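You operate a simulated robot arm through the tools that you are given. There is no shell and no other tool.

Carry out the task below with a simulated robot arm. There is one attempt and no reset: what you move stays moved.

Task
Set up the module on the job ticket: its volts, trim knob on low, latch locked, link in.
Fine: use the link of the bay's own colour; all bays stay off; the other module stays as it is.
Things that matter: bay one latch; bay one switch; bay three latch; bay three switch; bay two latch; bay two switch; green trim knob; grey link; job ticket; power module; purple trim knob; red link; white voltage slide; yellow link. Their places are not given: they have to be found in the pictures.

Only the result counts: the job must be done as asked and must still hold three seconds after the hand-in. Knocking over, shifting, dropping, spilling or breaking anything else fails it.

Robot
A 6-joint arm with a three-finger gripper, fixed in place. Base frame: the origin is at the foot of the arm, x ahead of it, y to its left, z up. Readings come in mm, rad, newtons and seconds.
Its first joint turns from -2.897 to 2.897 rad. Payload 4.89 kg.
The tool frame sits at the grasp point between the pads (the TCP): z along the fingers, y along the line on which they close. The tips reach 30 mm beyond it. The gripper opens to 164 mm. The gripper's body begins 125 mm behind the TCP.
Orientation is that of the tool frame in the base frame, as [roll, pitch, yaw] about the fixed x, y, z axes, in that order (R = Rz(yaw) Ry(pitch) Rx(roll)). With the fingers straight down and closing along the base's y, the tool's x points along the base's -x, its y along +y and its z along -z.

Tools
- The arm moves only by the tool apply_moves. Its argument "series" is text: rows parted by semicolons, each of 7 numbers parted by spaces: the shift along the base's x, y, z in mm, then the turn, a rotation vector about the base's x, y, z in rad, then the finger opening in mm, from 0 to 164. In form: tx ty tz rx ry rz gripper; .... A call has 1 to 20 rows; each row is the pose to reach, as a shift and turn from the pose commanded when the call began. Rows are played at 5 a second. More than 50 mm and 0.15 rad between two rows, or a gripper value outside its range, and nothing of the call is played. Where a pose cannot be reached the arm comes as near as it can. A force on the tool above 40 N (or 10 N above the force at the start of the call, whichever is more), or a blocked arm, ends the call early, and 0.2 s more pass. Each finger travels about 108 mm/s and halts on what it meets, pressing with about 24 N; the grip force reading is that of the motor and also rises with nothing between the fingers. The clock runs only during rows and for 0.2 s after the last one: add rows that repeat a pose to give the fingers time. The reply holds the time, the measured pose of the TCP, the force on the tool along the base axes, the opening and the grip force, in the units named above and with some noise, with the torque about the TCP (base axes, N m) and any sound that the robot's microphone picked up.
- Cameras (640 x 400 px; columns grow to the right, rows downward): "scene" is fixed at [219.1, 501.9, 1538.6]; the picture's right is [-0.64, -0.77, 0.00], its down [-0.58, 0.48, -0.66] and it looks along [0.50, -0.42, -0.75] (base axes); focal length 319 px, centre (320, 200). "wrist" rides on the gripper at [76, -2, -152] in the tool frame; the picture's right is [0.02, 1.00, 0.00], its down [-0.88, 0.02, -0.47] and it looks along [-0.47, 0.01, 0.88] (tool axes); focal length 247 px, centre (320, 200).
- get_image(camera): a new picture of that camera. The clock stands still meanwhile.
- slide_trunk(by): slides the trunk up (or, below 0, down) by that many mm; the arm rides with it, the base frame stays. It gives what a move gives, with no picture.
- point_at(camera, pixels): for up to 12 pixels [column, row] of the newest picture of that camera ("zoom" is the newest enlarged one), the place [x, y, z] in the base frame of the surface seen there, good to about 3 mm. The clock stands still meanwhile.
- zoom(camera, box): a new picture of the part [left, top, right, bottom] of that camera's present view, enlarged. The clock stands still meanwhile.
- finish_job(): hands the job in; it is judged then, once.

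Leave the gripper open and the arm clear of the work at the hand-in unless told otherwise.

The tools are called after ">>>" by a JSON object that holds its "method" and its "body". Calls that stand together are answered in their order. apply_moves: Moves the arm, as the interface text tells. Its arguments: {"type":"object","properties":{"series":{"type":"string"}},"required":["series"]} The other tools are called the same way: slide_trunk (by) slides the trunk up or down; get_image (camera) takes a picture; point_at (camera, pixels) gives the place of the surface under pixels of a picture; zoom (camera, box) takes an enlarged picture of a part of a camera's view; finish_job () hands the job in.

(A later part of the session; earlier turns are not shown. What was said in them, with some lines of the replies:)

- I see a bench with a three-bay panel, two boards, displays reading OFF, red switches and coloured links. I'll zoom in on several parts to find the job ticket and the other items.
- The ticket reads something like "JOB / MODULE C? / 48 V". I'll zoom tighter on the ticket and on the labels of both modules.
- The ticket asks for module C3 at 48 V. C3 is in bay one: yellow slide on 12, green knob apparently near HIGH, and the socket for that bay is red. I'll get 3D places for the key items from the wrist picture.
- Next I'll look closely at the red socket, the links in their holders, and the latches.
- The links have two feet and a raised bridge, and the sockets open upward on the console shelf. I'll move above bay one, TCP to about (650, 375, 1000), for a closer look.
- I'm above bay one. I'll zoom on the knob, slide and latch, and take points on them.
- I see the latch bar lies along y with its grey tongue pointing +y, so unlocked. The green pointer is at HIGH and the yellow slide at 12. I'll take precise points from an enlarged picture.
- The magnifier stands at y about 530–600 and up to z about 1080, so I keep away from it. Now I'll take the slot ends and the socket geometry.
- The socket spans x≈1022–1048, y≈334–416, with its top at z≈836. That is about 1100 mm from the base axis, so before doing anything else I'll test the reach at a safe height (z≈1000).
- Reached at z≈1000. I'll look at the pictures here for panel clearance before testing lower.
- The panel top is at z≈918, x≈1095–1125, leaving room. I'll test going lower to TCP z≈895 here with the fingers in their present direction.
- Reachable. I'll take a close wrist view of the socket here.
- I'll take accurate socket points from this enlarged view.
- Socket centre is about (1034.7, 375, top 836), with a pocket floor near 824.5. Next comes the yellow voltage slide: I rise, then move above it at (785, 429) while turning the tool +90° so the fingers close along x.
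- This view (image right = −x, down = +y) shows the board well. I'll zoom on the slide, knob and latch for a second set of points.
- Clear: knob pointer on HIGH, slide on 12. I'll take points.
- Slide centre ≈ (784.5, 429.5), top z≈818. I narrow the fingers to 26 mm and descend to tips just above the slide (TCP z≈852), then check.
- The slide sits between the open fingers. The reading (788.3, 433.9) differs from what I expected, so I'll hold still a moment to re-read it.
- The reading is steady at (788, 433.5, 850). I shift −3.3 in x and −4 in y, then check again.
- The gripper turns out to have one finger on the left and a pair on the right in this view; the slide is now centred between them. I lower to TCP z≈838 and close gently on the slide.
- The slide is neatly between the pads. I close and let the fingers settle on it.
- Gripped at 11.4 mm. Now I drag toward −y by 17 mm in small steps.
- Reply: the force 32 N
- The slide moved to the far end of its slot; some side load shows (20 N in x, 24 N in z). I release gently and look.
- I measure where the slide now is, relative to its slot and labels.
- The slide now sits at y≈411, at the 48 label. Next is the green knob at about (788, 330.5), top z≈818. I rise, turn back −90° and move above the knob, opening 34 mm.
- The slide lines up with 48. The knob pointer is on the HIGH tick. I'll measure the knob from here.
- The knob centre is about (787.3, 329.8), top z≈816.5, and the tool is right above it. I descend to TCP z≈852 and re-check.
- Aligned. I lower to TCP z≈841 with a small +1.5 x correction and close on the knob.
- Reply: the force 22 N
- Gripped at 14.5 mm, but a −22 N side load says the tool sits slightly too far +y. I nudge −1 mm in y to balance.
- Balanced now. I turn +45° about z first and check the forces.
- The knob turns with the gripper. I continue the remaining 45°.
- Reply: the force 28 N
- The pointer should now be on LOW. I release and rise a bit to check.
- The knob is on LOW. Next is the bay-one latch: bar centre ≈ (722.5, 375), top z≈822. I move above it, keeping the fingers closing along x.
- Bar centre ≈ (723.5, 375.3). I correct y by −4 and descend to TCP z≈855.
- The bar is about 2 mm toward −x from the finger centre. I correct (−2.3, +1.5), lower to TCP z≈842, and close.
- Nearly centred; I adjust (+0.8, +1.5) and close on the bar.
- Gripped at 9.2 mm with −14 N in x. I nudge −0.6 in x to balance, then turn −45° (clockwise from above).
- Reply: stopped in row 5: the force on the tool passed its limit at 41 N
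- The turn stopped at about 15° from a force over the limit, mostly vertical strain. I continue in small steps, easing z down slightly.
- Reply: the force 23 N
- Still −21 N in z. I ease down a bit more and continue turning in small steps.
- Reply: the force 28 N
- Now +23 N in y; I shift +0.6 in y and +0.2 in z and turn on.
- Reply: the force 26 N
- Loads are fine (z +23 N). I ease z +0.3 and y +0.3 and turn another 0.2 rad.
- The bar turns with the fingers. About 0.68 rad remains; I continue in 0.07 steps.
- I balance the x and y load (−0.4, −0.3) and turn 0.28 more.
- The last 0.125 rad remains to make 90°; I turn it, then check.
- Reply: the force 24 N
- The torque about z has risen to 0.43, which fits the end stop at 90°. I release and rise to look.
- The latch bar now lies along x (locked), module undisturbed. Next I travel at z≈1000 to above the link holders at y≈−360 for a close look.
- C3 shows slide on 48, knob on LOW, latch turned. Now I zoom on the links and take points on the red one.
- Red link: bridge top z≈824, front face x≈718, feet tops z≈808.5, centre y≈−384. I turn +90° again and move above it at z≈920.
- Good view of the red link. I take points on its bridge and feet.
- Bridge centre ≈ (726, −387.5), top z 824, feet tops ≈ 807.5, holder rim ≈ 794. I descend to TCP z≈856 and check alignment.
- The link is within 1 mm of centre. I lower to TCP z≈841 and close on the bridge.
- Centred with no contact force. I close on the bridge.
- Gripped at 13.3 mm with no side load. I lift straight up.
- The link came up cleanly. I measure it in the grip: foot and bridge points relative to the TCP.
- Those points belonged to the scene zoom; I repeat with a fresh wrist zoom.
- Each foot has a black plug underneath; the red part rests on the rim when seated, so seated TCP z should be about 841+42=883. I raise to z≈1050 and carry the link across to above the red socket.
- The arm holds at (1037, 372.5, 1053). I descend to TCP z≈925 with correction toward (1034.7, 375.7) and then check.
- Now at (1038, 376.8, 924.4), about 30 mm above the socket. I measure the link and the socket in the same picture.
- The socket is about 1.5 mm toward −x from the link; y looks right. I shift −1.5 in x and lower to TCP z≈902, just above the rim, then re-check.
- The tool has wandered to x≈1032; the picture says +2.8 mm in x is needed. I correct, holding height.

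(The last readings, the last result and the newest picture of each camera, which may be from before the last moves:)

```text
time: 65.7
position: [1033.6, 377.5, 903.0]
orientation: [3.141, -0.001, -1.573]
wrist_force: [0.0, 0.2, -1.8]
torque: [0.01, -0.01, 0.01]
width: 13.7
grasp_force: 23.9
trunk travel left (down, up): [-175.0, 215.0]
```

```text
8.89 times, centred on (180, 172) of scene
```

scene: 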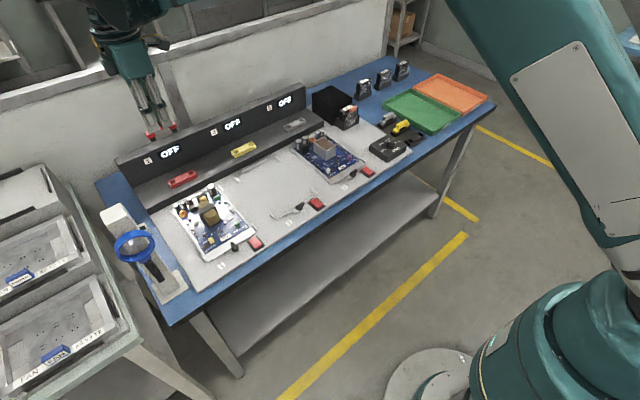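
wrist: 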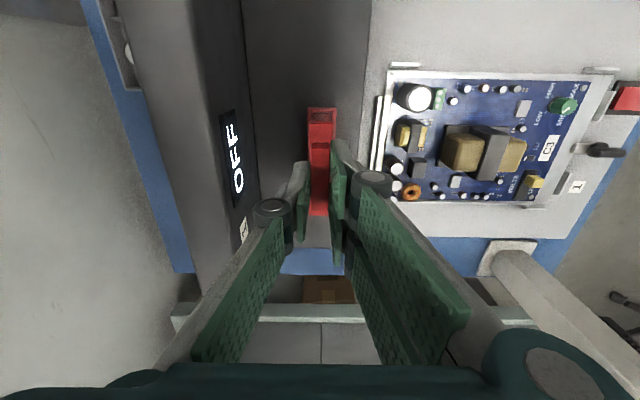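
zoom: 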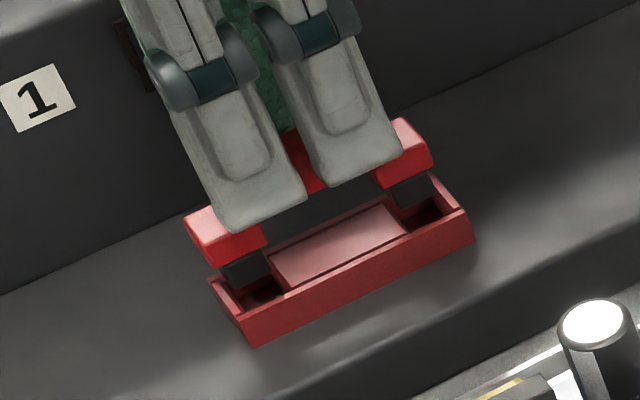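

Wrist picture says within 1 mm; I double-check with the scene camera, zoomed hard on both feet.

>>> {"method": "zoom", "body": {"camera": "scene", "box": [164, 166, 188, 190]}}

>>> {"method": "point_at", "body": {"camera": "zoom", "pixels": [[320, 200], [270, 230], [320, 300], [350, 300], [300, 350], [240, 200]]}}

>>> {"method": "zoom", "body": {"camera": "scene", "box": [182, 160, 206, 184]}}

```text
16.00 times, centred on (176, 178) of scene
```

zoom: 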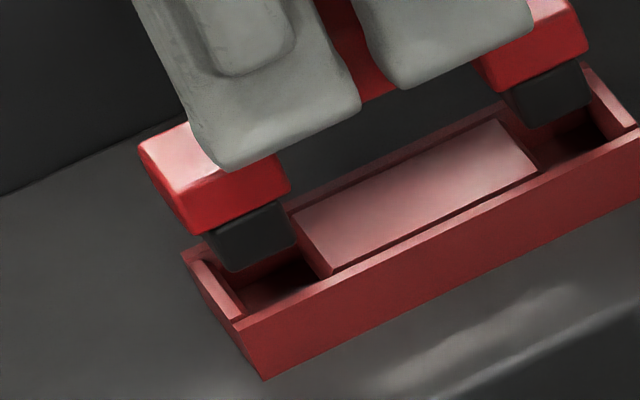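

```text
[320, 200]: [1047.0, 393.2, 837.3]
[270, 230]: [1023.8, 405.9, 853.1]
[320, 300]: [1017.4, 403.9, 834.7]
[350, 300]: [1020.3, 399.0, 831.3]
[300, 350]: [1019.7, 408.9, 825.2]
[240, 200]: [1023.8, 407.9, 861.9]
```

```text
16.00 times, centred on (194, 172) of scene
```

zoom: 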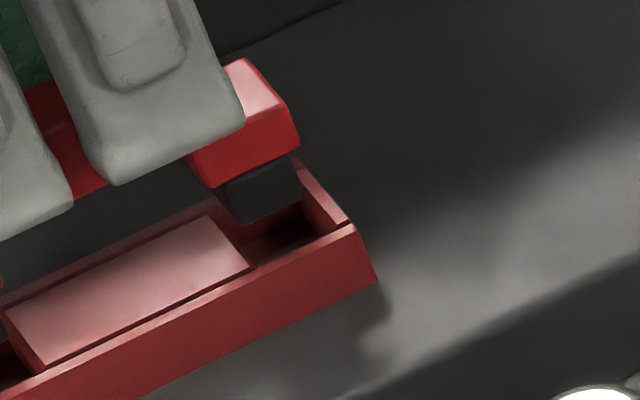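

Projecting the plugs straight down, both fall inside the pockets with roughly 2.5–3 mm to spare on each side. I lower slowly toward the rim.

>>> {"method": "apply_moves", "body": {"series": "0.4 -0.4 -3 0 0 0 8; 0.4 -0.4 -6 0 0 0 8; 0.4 -0.4 -9 0 0 0 8; 0.4 -0.4 -9 0 0 0 8"}}

>>> {"method": "zoom", "body": {"camera": "scene", "box": [164, 166, 188, 190]}}

>>> {"method": "zoom", "body": {"camera": "wrist", "box": [280, 90, 360, 140]}}

```text
time: 66.7
position: [1034.6, 376.6, 891.8]
orientation: [3.14, 0.001, -1.573]
wrist_force: [-0.7, 0.1, -0.8]
torque: [0.0, -0.01, 0.01]
width: 13.9
grasp_force: 23.9
trunk travel left (down, up): [-175.0, 215.0]
```

```text
16.00 times, centred on (176, 178) of scene
```

zoom: 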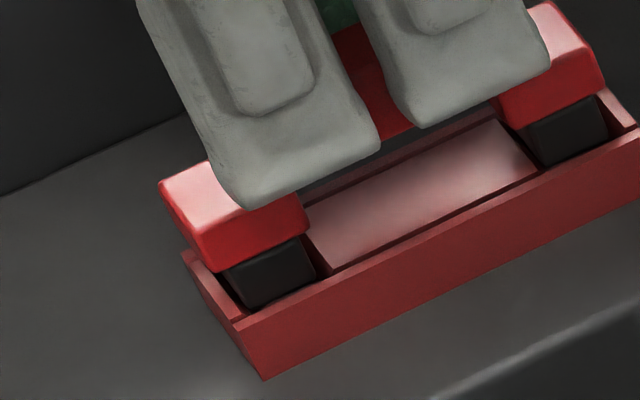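

```text
8.00 times, centred on (320, 115) of wrist
```

zoom: 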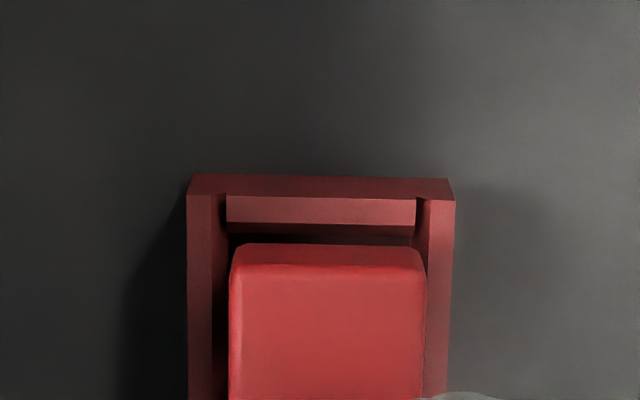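

Plugs are at the pocket mouths, well aligned. I continue down with +0.5 in x to seat.

>>> {"method": "apply_moves", "body": {"series": "0.5 0 -2 0 0 0 8; 0.5 0 -4 0 0 0 8; 0.5 0 -6 0 0 0 8; 0.5 0 -8 0 0 0 8; 0.5 0 -8 0 0 0 8"}}

>>> {"method": "zoom", "body": {"camera": "scene", "box": [164, 166, 188, 190]}}

>>> {"method": "zoom", "body": {"camera": "wrist", "box": [280, 90, 360, 140]}}

```text
time: 67.9
position: [1033.6, 375.9, 885.6]
orientation: [3.141, 0.0, -1.573]
wrist_force: [-3.1, -3.4, 3.8]
torque: [-0.15, 0.11, -0.04]
width: 13.6
grasp_force: 24.6
trunk travel left (down, up): [-175.0, 215.0]
```

```text
16.00 times, centred on (176, 178) of scene
```

zoom: 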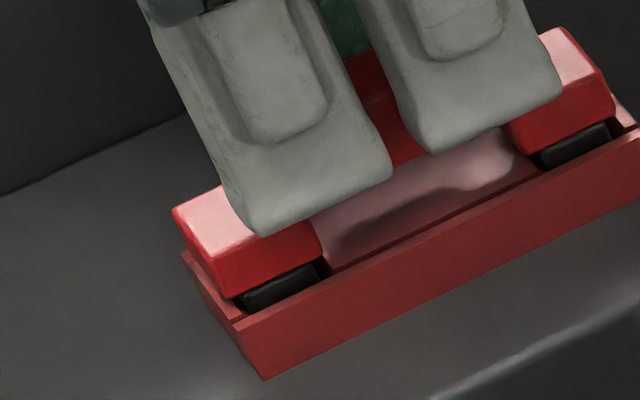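

```text
8.00 times, centred on (320, 115) of wrist
```

zoom: 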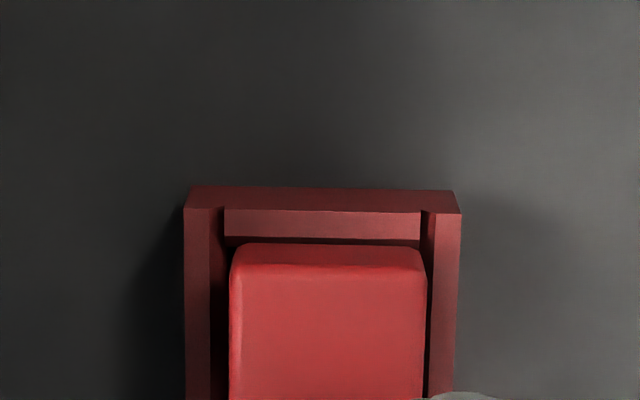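

Contact forces are small (about 4 N) and roughly 3–4 mm remain. I keep lowering in 1 mm steps.

>>> {"method": "apply_moves", "body": {"series": "0.3 0 -1 0 0 0 8; 0.3 0 -2 0 0 0 8; 0.3 0 -3 0 0 0 8; 0.3 0 -4 0 0 0 8; 0.3 0 -4 0 0 0 8"}}

>>> {"method": "zoom", "body": {"camera": "scene", "box": [164, 166, 188, 190]}}

```text
time: 69.1
position: [1034.5, 376.7, 883.3]
orientation: [-3.14, 0.0, -1.573]
wrist_force: [-6.6, -4.5, 17.6]
torque: [-0.19, 0.25, 0.01]
width: 13.5
grasp_force: 24.0
trunk travel left (down, up): [-175.0, 215.0]
```

```text
16.00 times, centred on (176, 178) of scene
```

zoom: 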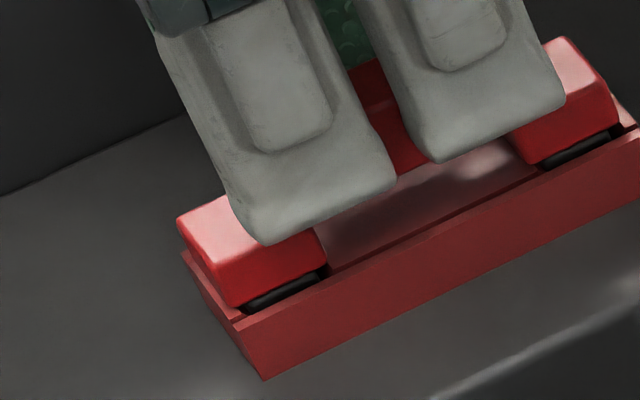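

Resistance is 18 N with about 2 mm of plug still showing. I press a little further in half-mm steps and watch whether it moves.

>>> {"method": "apply_moves", "body": {"series": "0 0 -0.5 0 0 0 8; 0 0 -1 0 0 0 8; 0 0 -1.5 0 0 0 8; 0 0 -2 0 0 0 8; 0 0 -2 0 0 0 8"}}

>>> {"method": "zoom", "body": {"camera": "scene", "box": [164, 166, 188, 190]}}

>>> {"method": "zoom", "body": {"camera": "wrist", "box": [280, 90, 360, 140]}}

```text
time: 70.3
position: [1034.0, 376.2, 878.5]
orientation: [3.14, 0.0, -1.571]
wrist_force: [3.9, 3.7, 25.1]
torque: [0.11, -0.13, 0.0]
width: 13.7
grasp_force: 24.2
trunk travel left (down, up): [-175.0, 215.0]
```

```text
16.00 times, centred on (176, 178) of scene
```

zoom: 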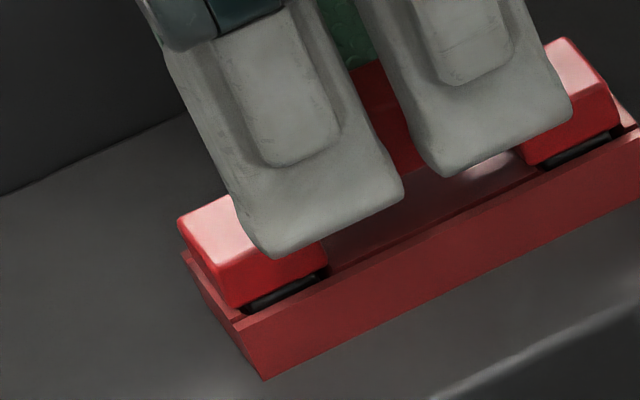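

```text
8.00 times, centred on (320, 115) of wrist
```

zoom: 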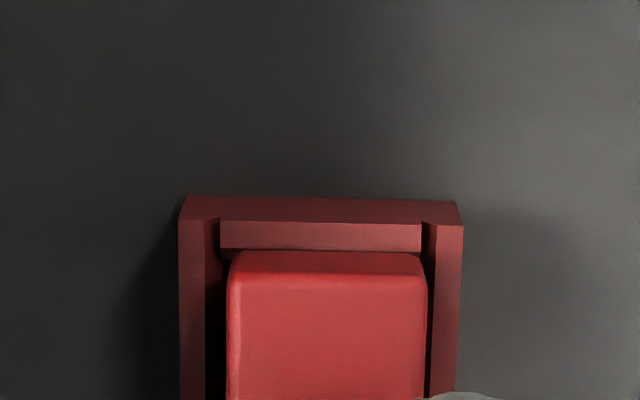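

The fingers slid down the bridge while the link stayed, so it has bottomed. I measure the foot tops to confirm it is at full depth (expected ≈ 850).

>>> {"method": "point_at", "body": {"camera": "zoom", "pixels": [[325, 300], [325, 350], [260, 300], [400, 300], [325, 270], [325, 235], [200, 260], [445, 260]]}}

>>> {"method": "zoom", "body": {"camera": "scene", "box": [164, 166, 188, 190]}}

>>> {"method": "point_at", "body": {"camera": "zoom", "pixels": [[215, 220], [260, 280], [555, 70], [575, 120], [285, 292], [580, 150], [300, 310], [400, 190], [370, 80]]}}

```text
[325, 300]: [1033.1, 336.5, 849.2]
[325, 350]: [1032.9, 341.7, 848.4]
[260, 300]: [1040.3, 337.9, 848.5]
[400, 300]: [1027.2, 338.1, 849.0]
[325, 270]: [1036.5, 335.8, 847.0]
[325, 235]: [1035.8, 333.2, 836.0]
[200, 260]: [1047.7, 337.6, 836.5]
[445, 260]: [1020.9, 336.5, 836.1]
```

```text
16.00 times, centred on (176, 178) of scene
```

zoom: 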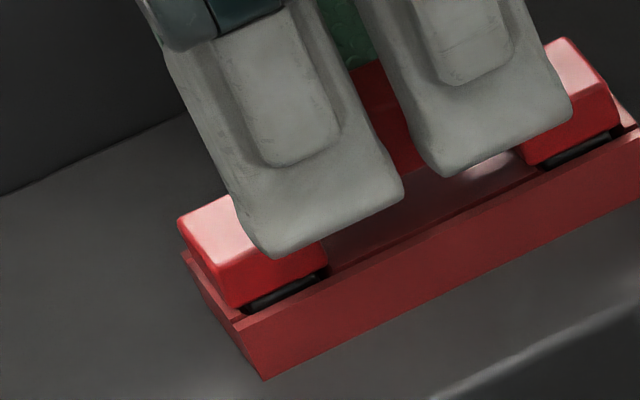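

```text
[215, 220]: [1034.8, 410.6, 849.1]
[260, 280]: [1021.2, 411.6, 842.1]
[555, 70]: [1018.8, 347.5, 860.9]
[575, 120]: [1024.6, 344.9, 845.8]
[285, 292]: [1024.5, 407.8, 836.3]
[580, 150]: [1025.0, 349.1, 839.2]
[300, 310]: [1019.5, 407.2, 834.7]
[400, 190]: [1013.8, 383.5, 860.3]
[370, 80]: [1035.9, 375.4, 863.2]
```

Foot tops are at z≈849 on both sides, matching full seating. I release: open slowly with a slight rise, then lift clear.

>>> {"method": "apply_moves", "body": {"series": "0 0 0.5 0 0 0 16; 0 0 1 0 0 0 22; 0 0 1 0 0 0 28; 0 0 1 0 0 0 28; 0 0 6 0 0 0 28; 0 0 15 0 0 0 28; 0 0 30 0 0 0 28; 0 0 60 0 0 0 28; 0 0 100 0 0 0 28; 0 0 100 0 0 0 28"}}

>>> {"method": "get_image", "body": {"camera": "wrist"}}

>>> {"method": "zoom", "body": {"camera": "scene", "box": [150, 150, 210, 195]}}

```text
time: 72.5
position: [1035.6, 376.9, 979.4]
orientation: [3.139, 0.0, -1.572]
wrist_force: [-0.5, 0.5, 0.6]
torque: [-0.03, -0.04, 0.01]
width: 27.8
grasp_force: 0.1
trunk travel left (down, up): [-175.0, 215.0]
```

```text
taken
```

wrist: 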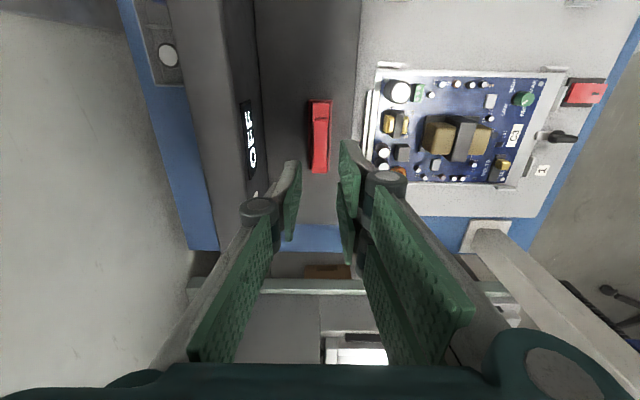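

```text
8.89 times, centred on (180, 172) of scene
```

zoom: 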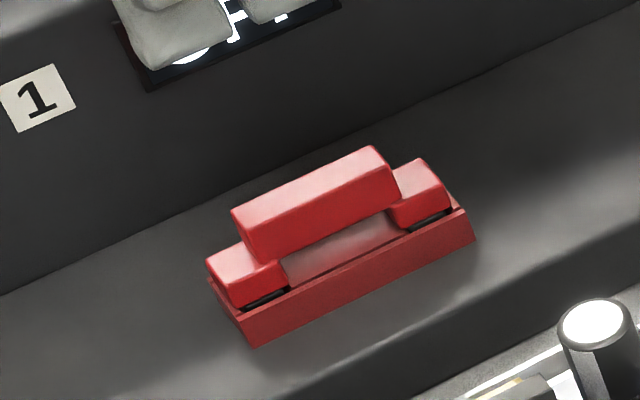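

The red link sits level in the red socket. I check the module and latch from here before retreating.

>>> {"method": "zoom", "body": {"camera": "wrist", "box": [480, 60, 610, 200]}}

>>> {"method": "zoom", "body": {"camera": "wrist", "box": [280, 85, 360, 185]}}

>>> {"method": "zoom", "body": {"camera": "scene", "box": [190, 205, 280, 265]}}

```text
2.86 times, centred on (545, 130) of wrist
```

zoom: 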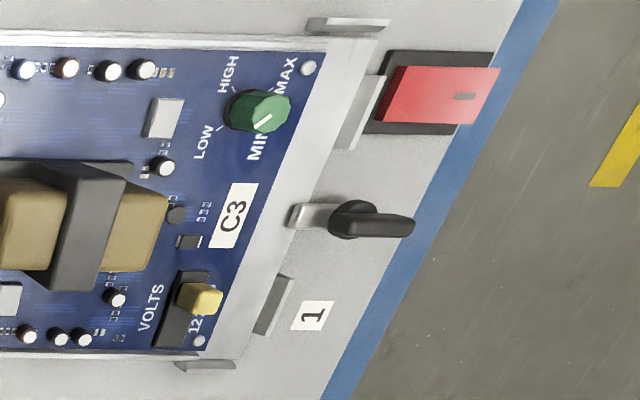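

```text
4.00 times, centred on (320, 135) of wrist
```

zoom: 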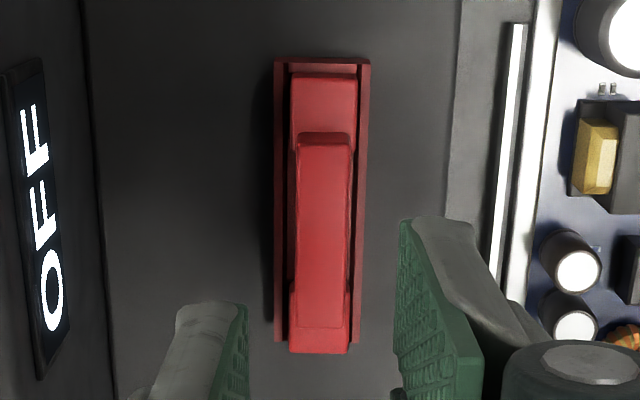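

```text
6.67 times, centred on (235, 235) of scene
```

zoom: 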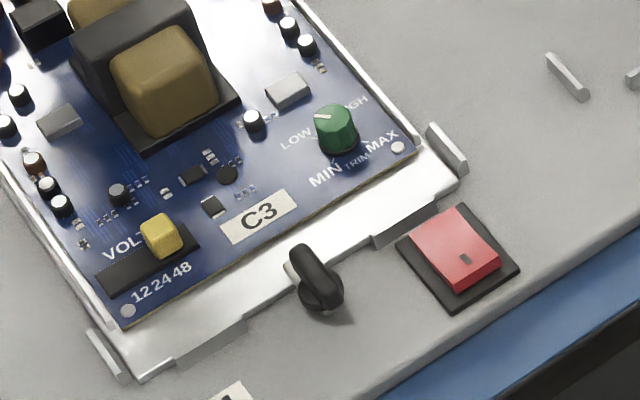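

The tongue now covers the tray edge (locked), the knob is on LOW, the slide on 48, and bay one still shows OFF. I rise and retreat toward the starting pose, turning back −90° and opening the gripper.

>>> {"method": "apply_moves", "body": {"series": "0 0 40 0 0 0 40; 0 0 80 0 0 0 40; -30 -8 110 0 0 -0.1 60; -66 -16 130 0 0 -0.2 80; -102 -24 150 0 0 -0.3 100; -138 -32 165 0 0 -0.4 120; -176 -40 170 0 0 -0.5 140; -214 -48 175 0 0 -0.6 164; -252 -56 180 0 0 -0.72 164; -290 -64 180 0 0 -0.84 164; -328 -72 180 0 0 -0.96 164; -366 -80 180 0 0 -1.08 164; -400 -88 180 0 0 -1.2 164; -430 -98 180 0 0 -1.33 164; -455 -106 180 0 0 -1.45 164; -461 -112 180 0 0 -1.5708 164; -461 -112 180 0 0 -1.5708 164; -461 -112 180 0 0 -1.5708 164"}}

>>> {"method": "get_image", "body": {"camera": "wrist"}}

>>> {"method": "get_image", "body": {"camera": "scene"}}

>>> {"method": "zoom", "body": {"camera": "wrist", "box": [325, 160, 415, 230]}}

>>> {"method": "zoom", "body": {"camera": "wrist", "box": [150, 260, 410, 345]}}

>>> {"method": "zoom", "body": {"camera": "scene", "box": [290, 120, 390, 190]}}

```text
time: 76.3
position: [572.3, 263.5, 1155.4]
orientation: [3.14, 0.0, 3.141]
wrist_force: [0.0, -0.3, -0.3]
torque: [0.0, -0.03, 0.03]
width: 163.9
grasp_force: 0.1
trunk travel left (down, up): [-175.0, 215.0]
```

```text
taken
```

wrist: 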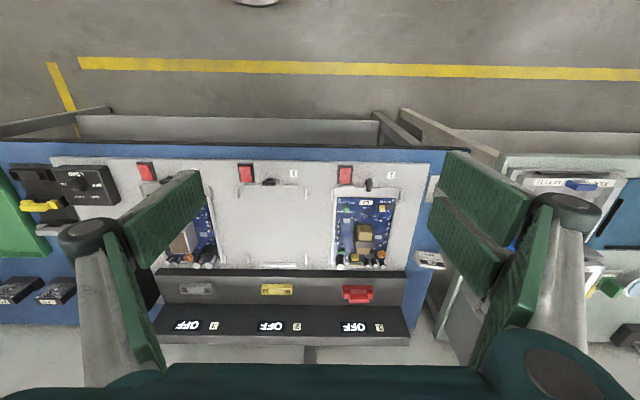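

```text
taken
```

scene: 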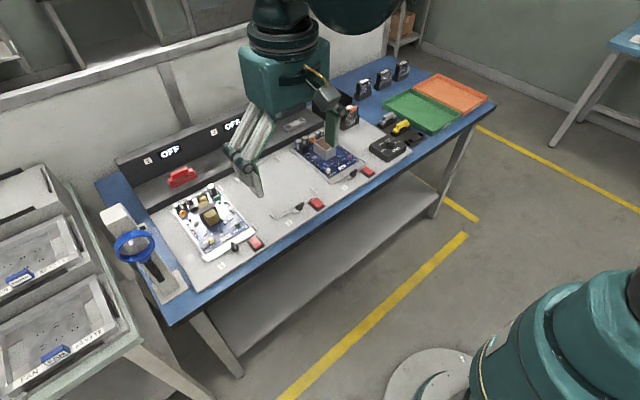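

```text
5.71 times, centred on (370, 195) of wrist
```

zoom: 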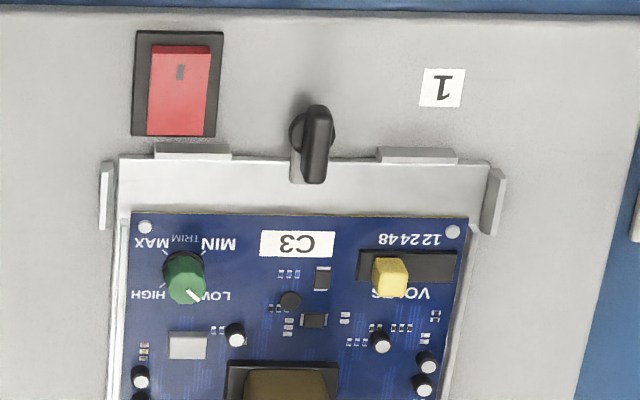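

```text
2.46 times, centred on (280, 302) of wrist
```

zoom: 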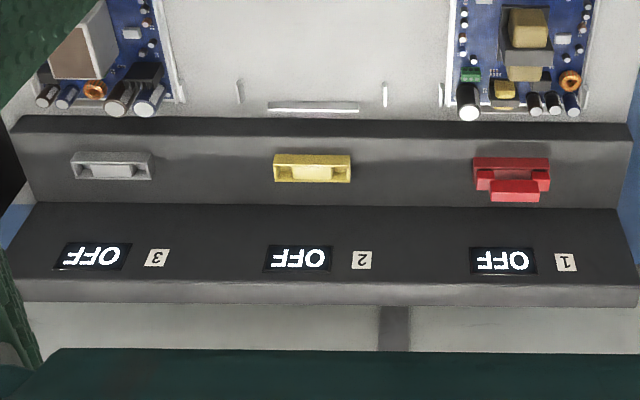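

```text
5.71 times, centred on (340, 155) of scene
```

zoom: 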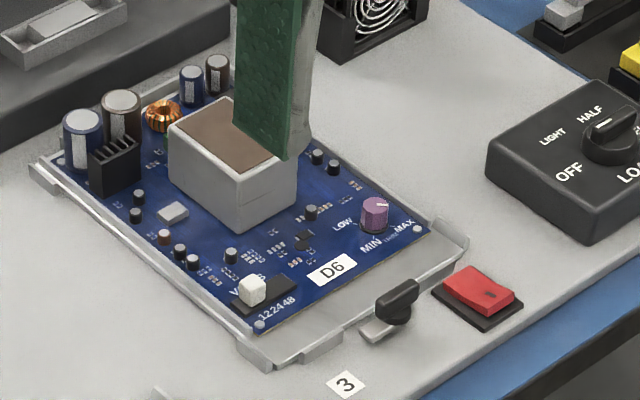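

From the starting viewpoint everything checks out:
- **Slide:** on 48, lined up with its label just as it was with 12 at the start.
- **Knob:** the green pointer is on LOW.
- **Latch:** the bay-one tongue covers the tray edge.
- **Link:** the red link is in the red socket.
- **Displays:** all three bays read OFF.
- **Other module:** D6 looks unchanged.

The gripper is open and the arm is clear, so I hand in.

>>> {"method": "finish_job", "body": {}}

```text
The job is handed in.
```

The job is handed in. Module C3 in bay one, the one on the ticket, is set up as asked. I confirmed each point below in the last pictures before handing in; the hand-in reply did not include a verdict.

- **Volts:** the yellow slide on C3 is moved from 12 to 48, as the ticket says.
- **Trim knob:** the green knob is turned from HIGH to LOW.
- **Latch:** the bay one latch is turned 90° to its stop, and its tongue covers the edge of the module's tray.
- **Link:** the red link is fully down in bay one's red socket.
- **Left alone:** all three bays still read OFF, and module D6 in bay three looks unchanged.

The arm is back near its starting pose with the gripper open.
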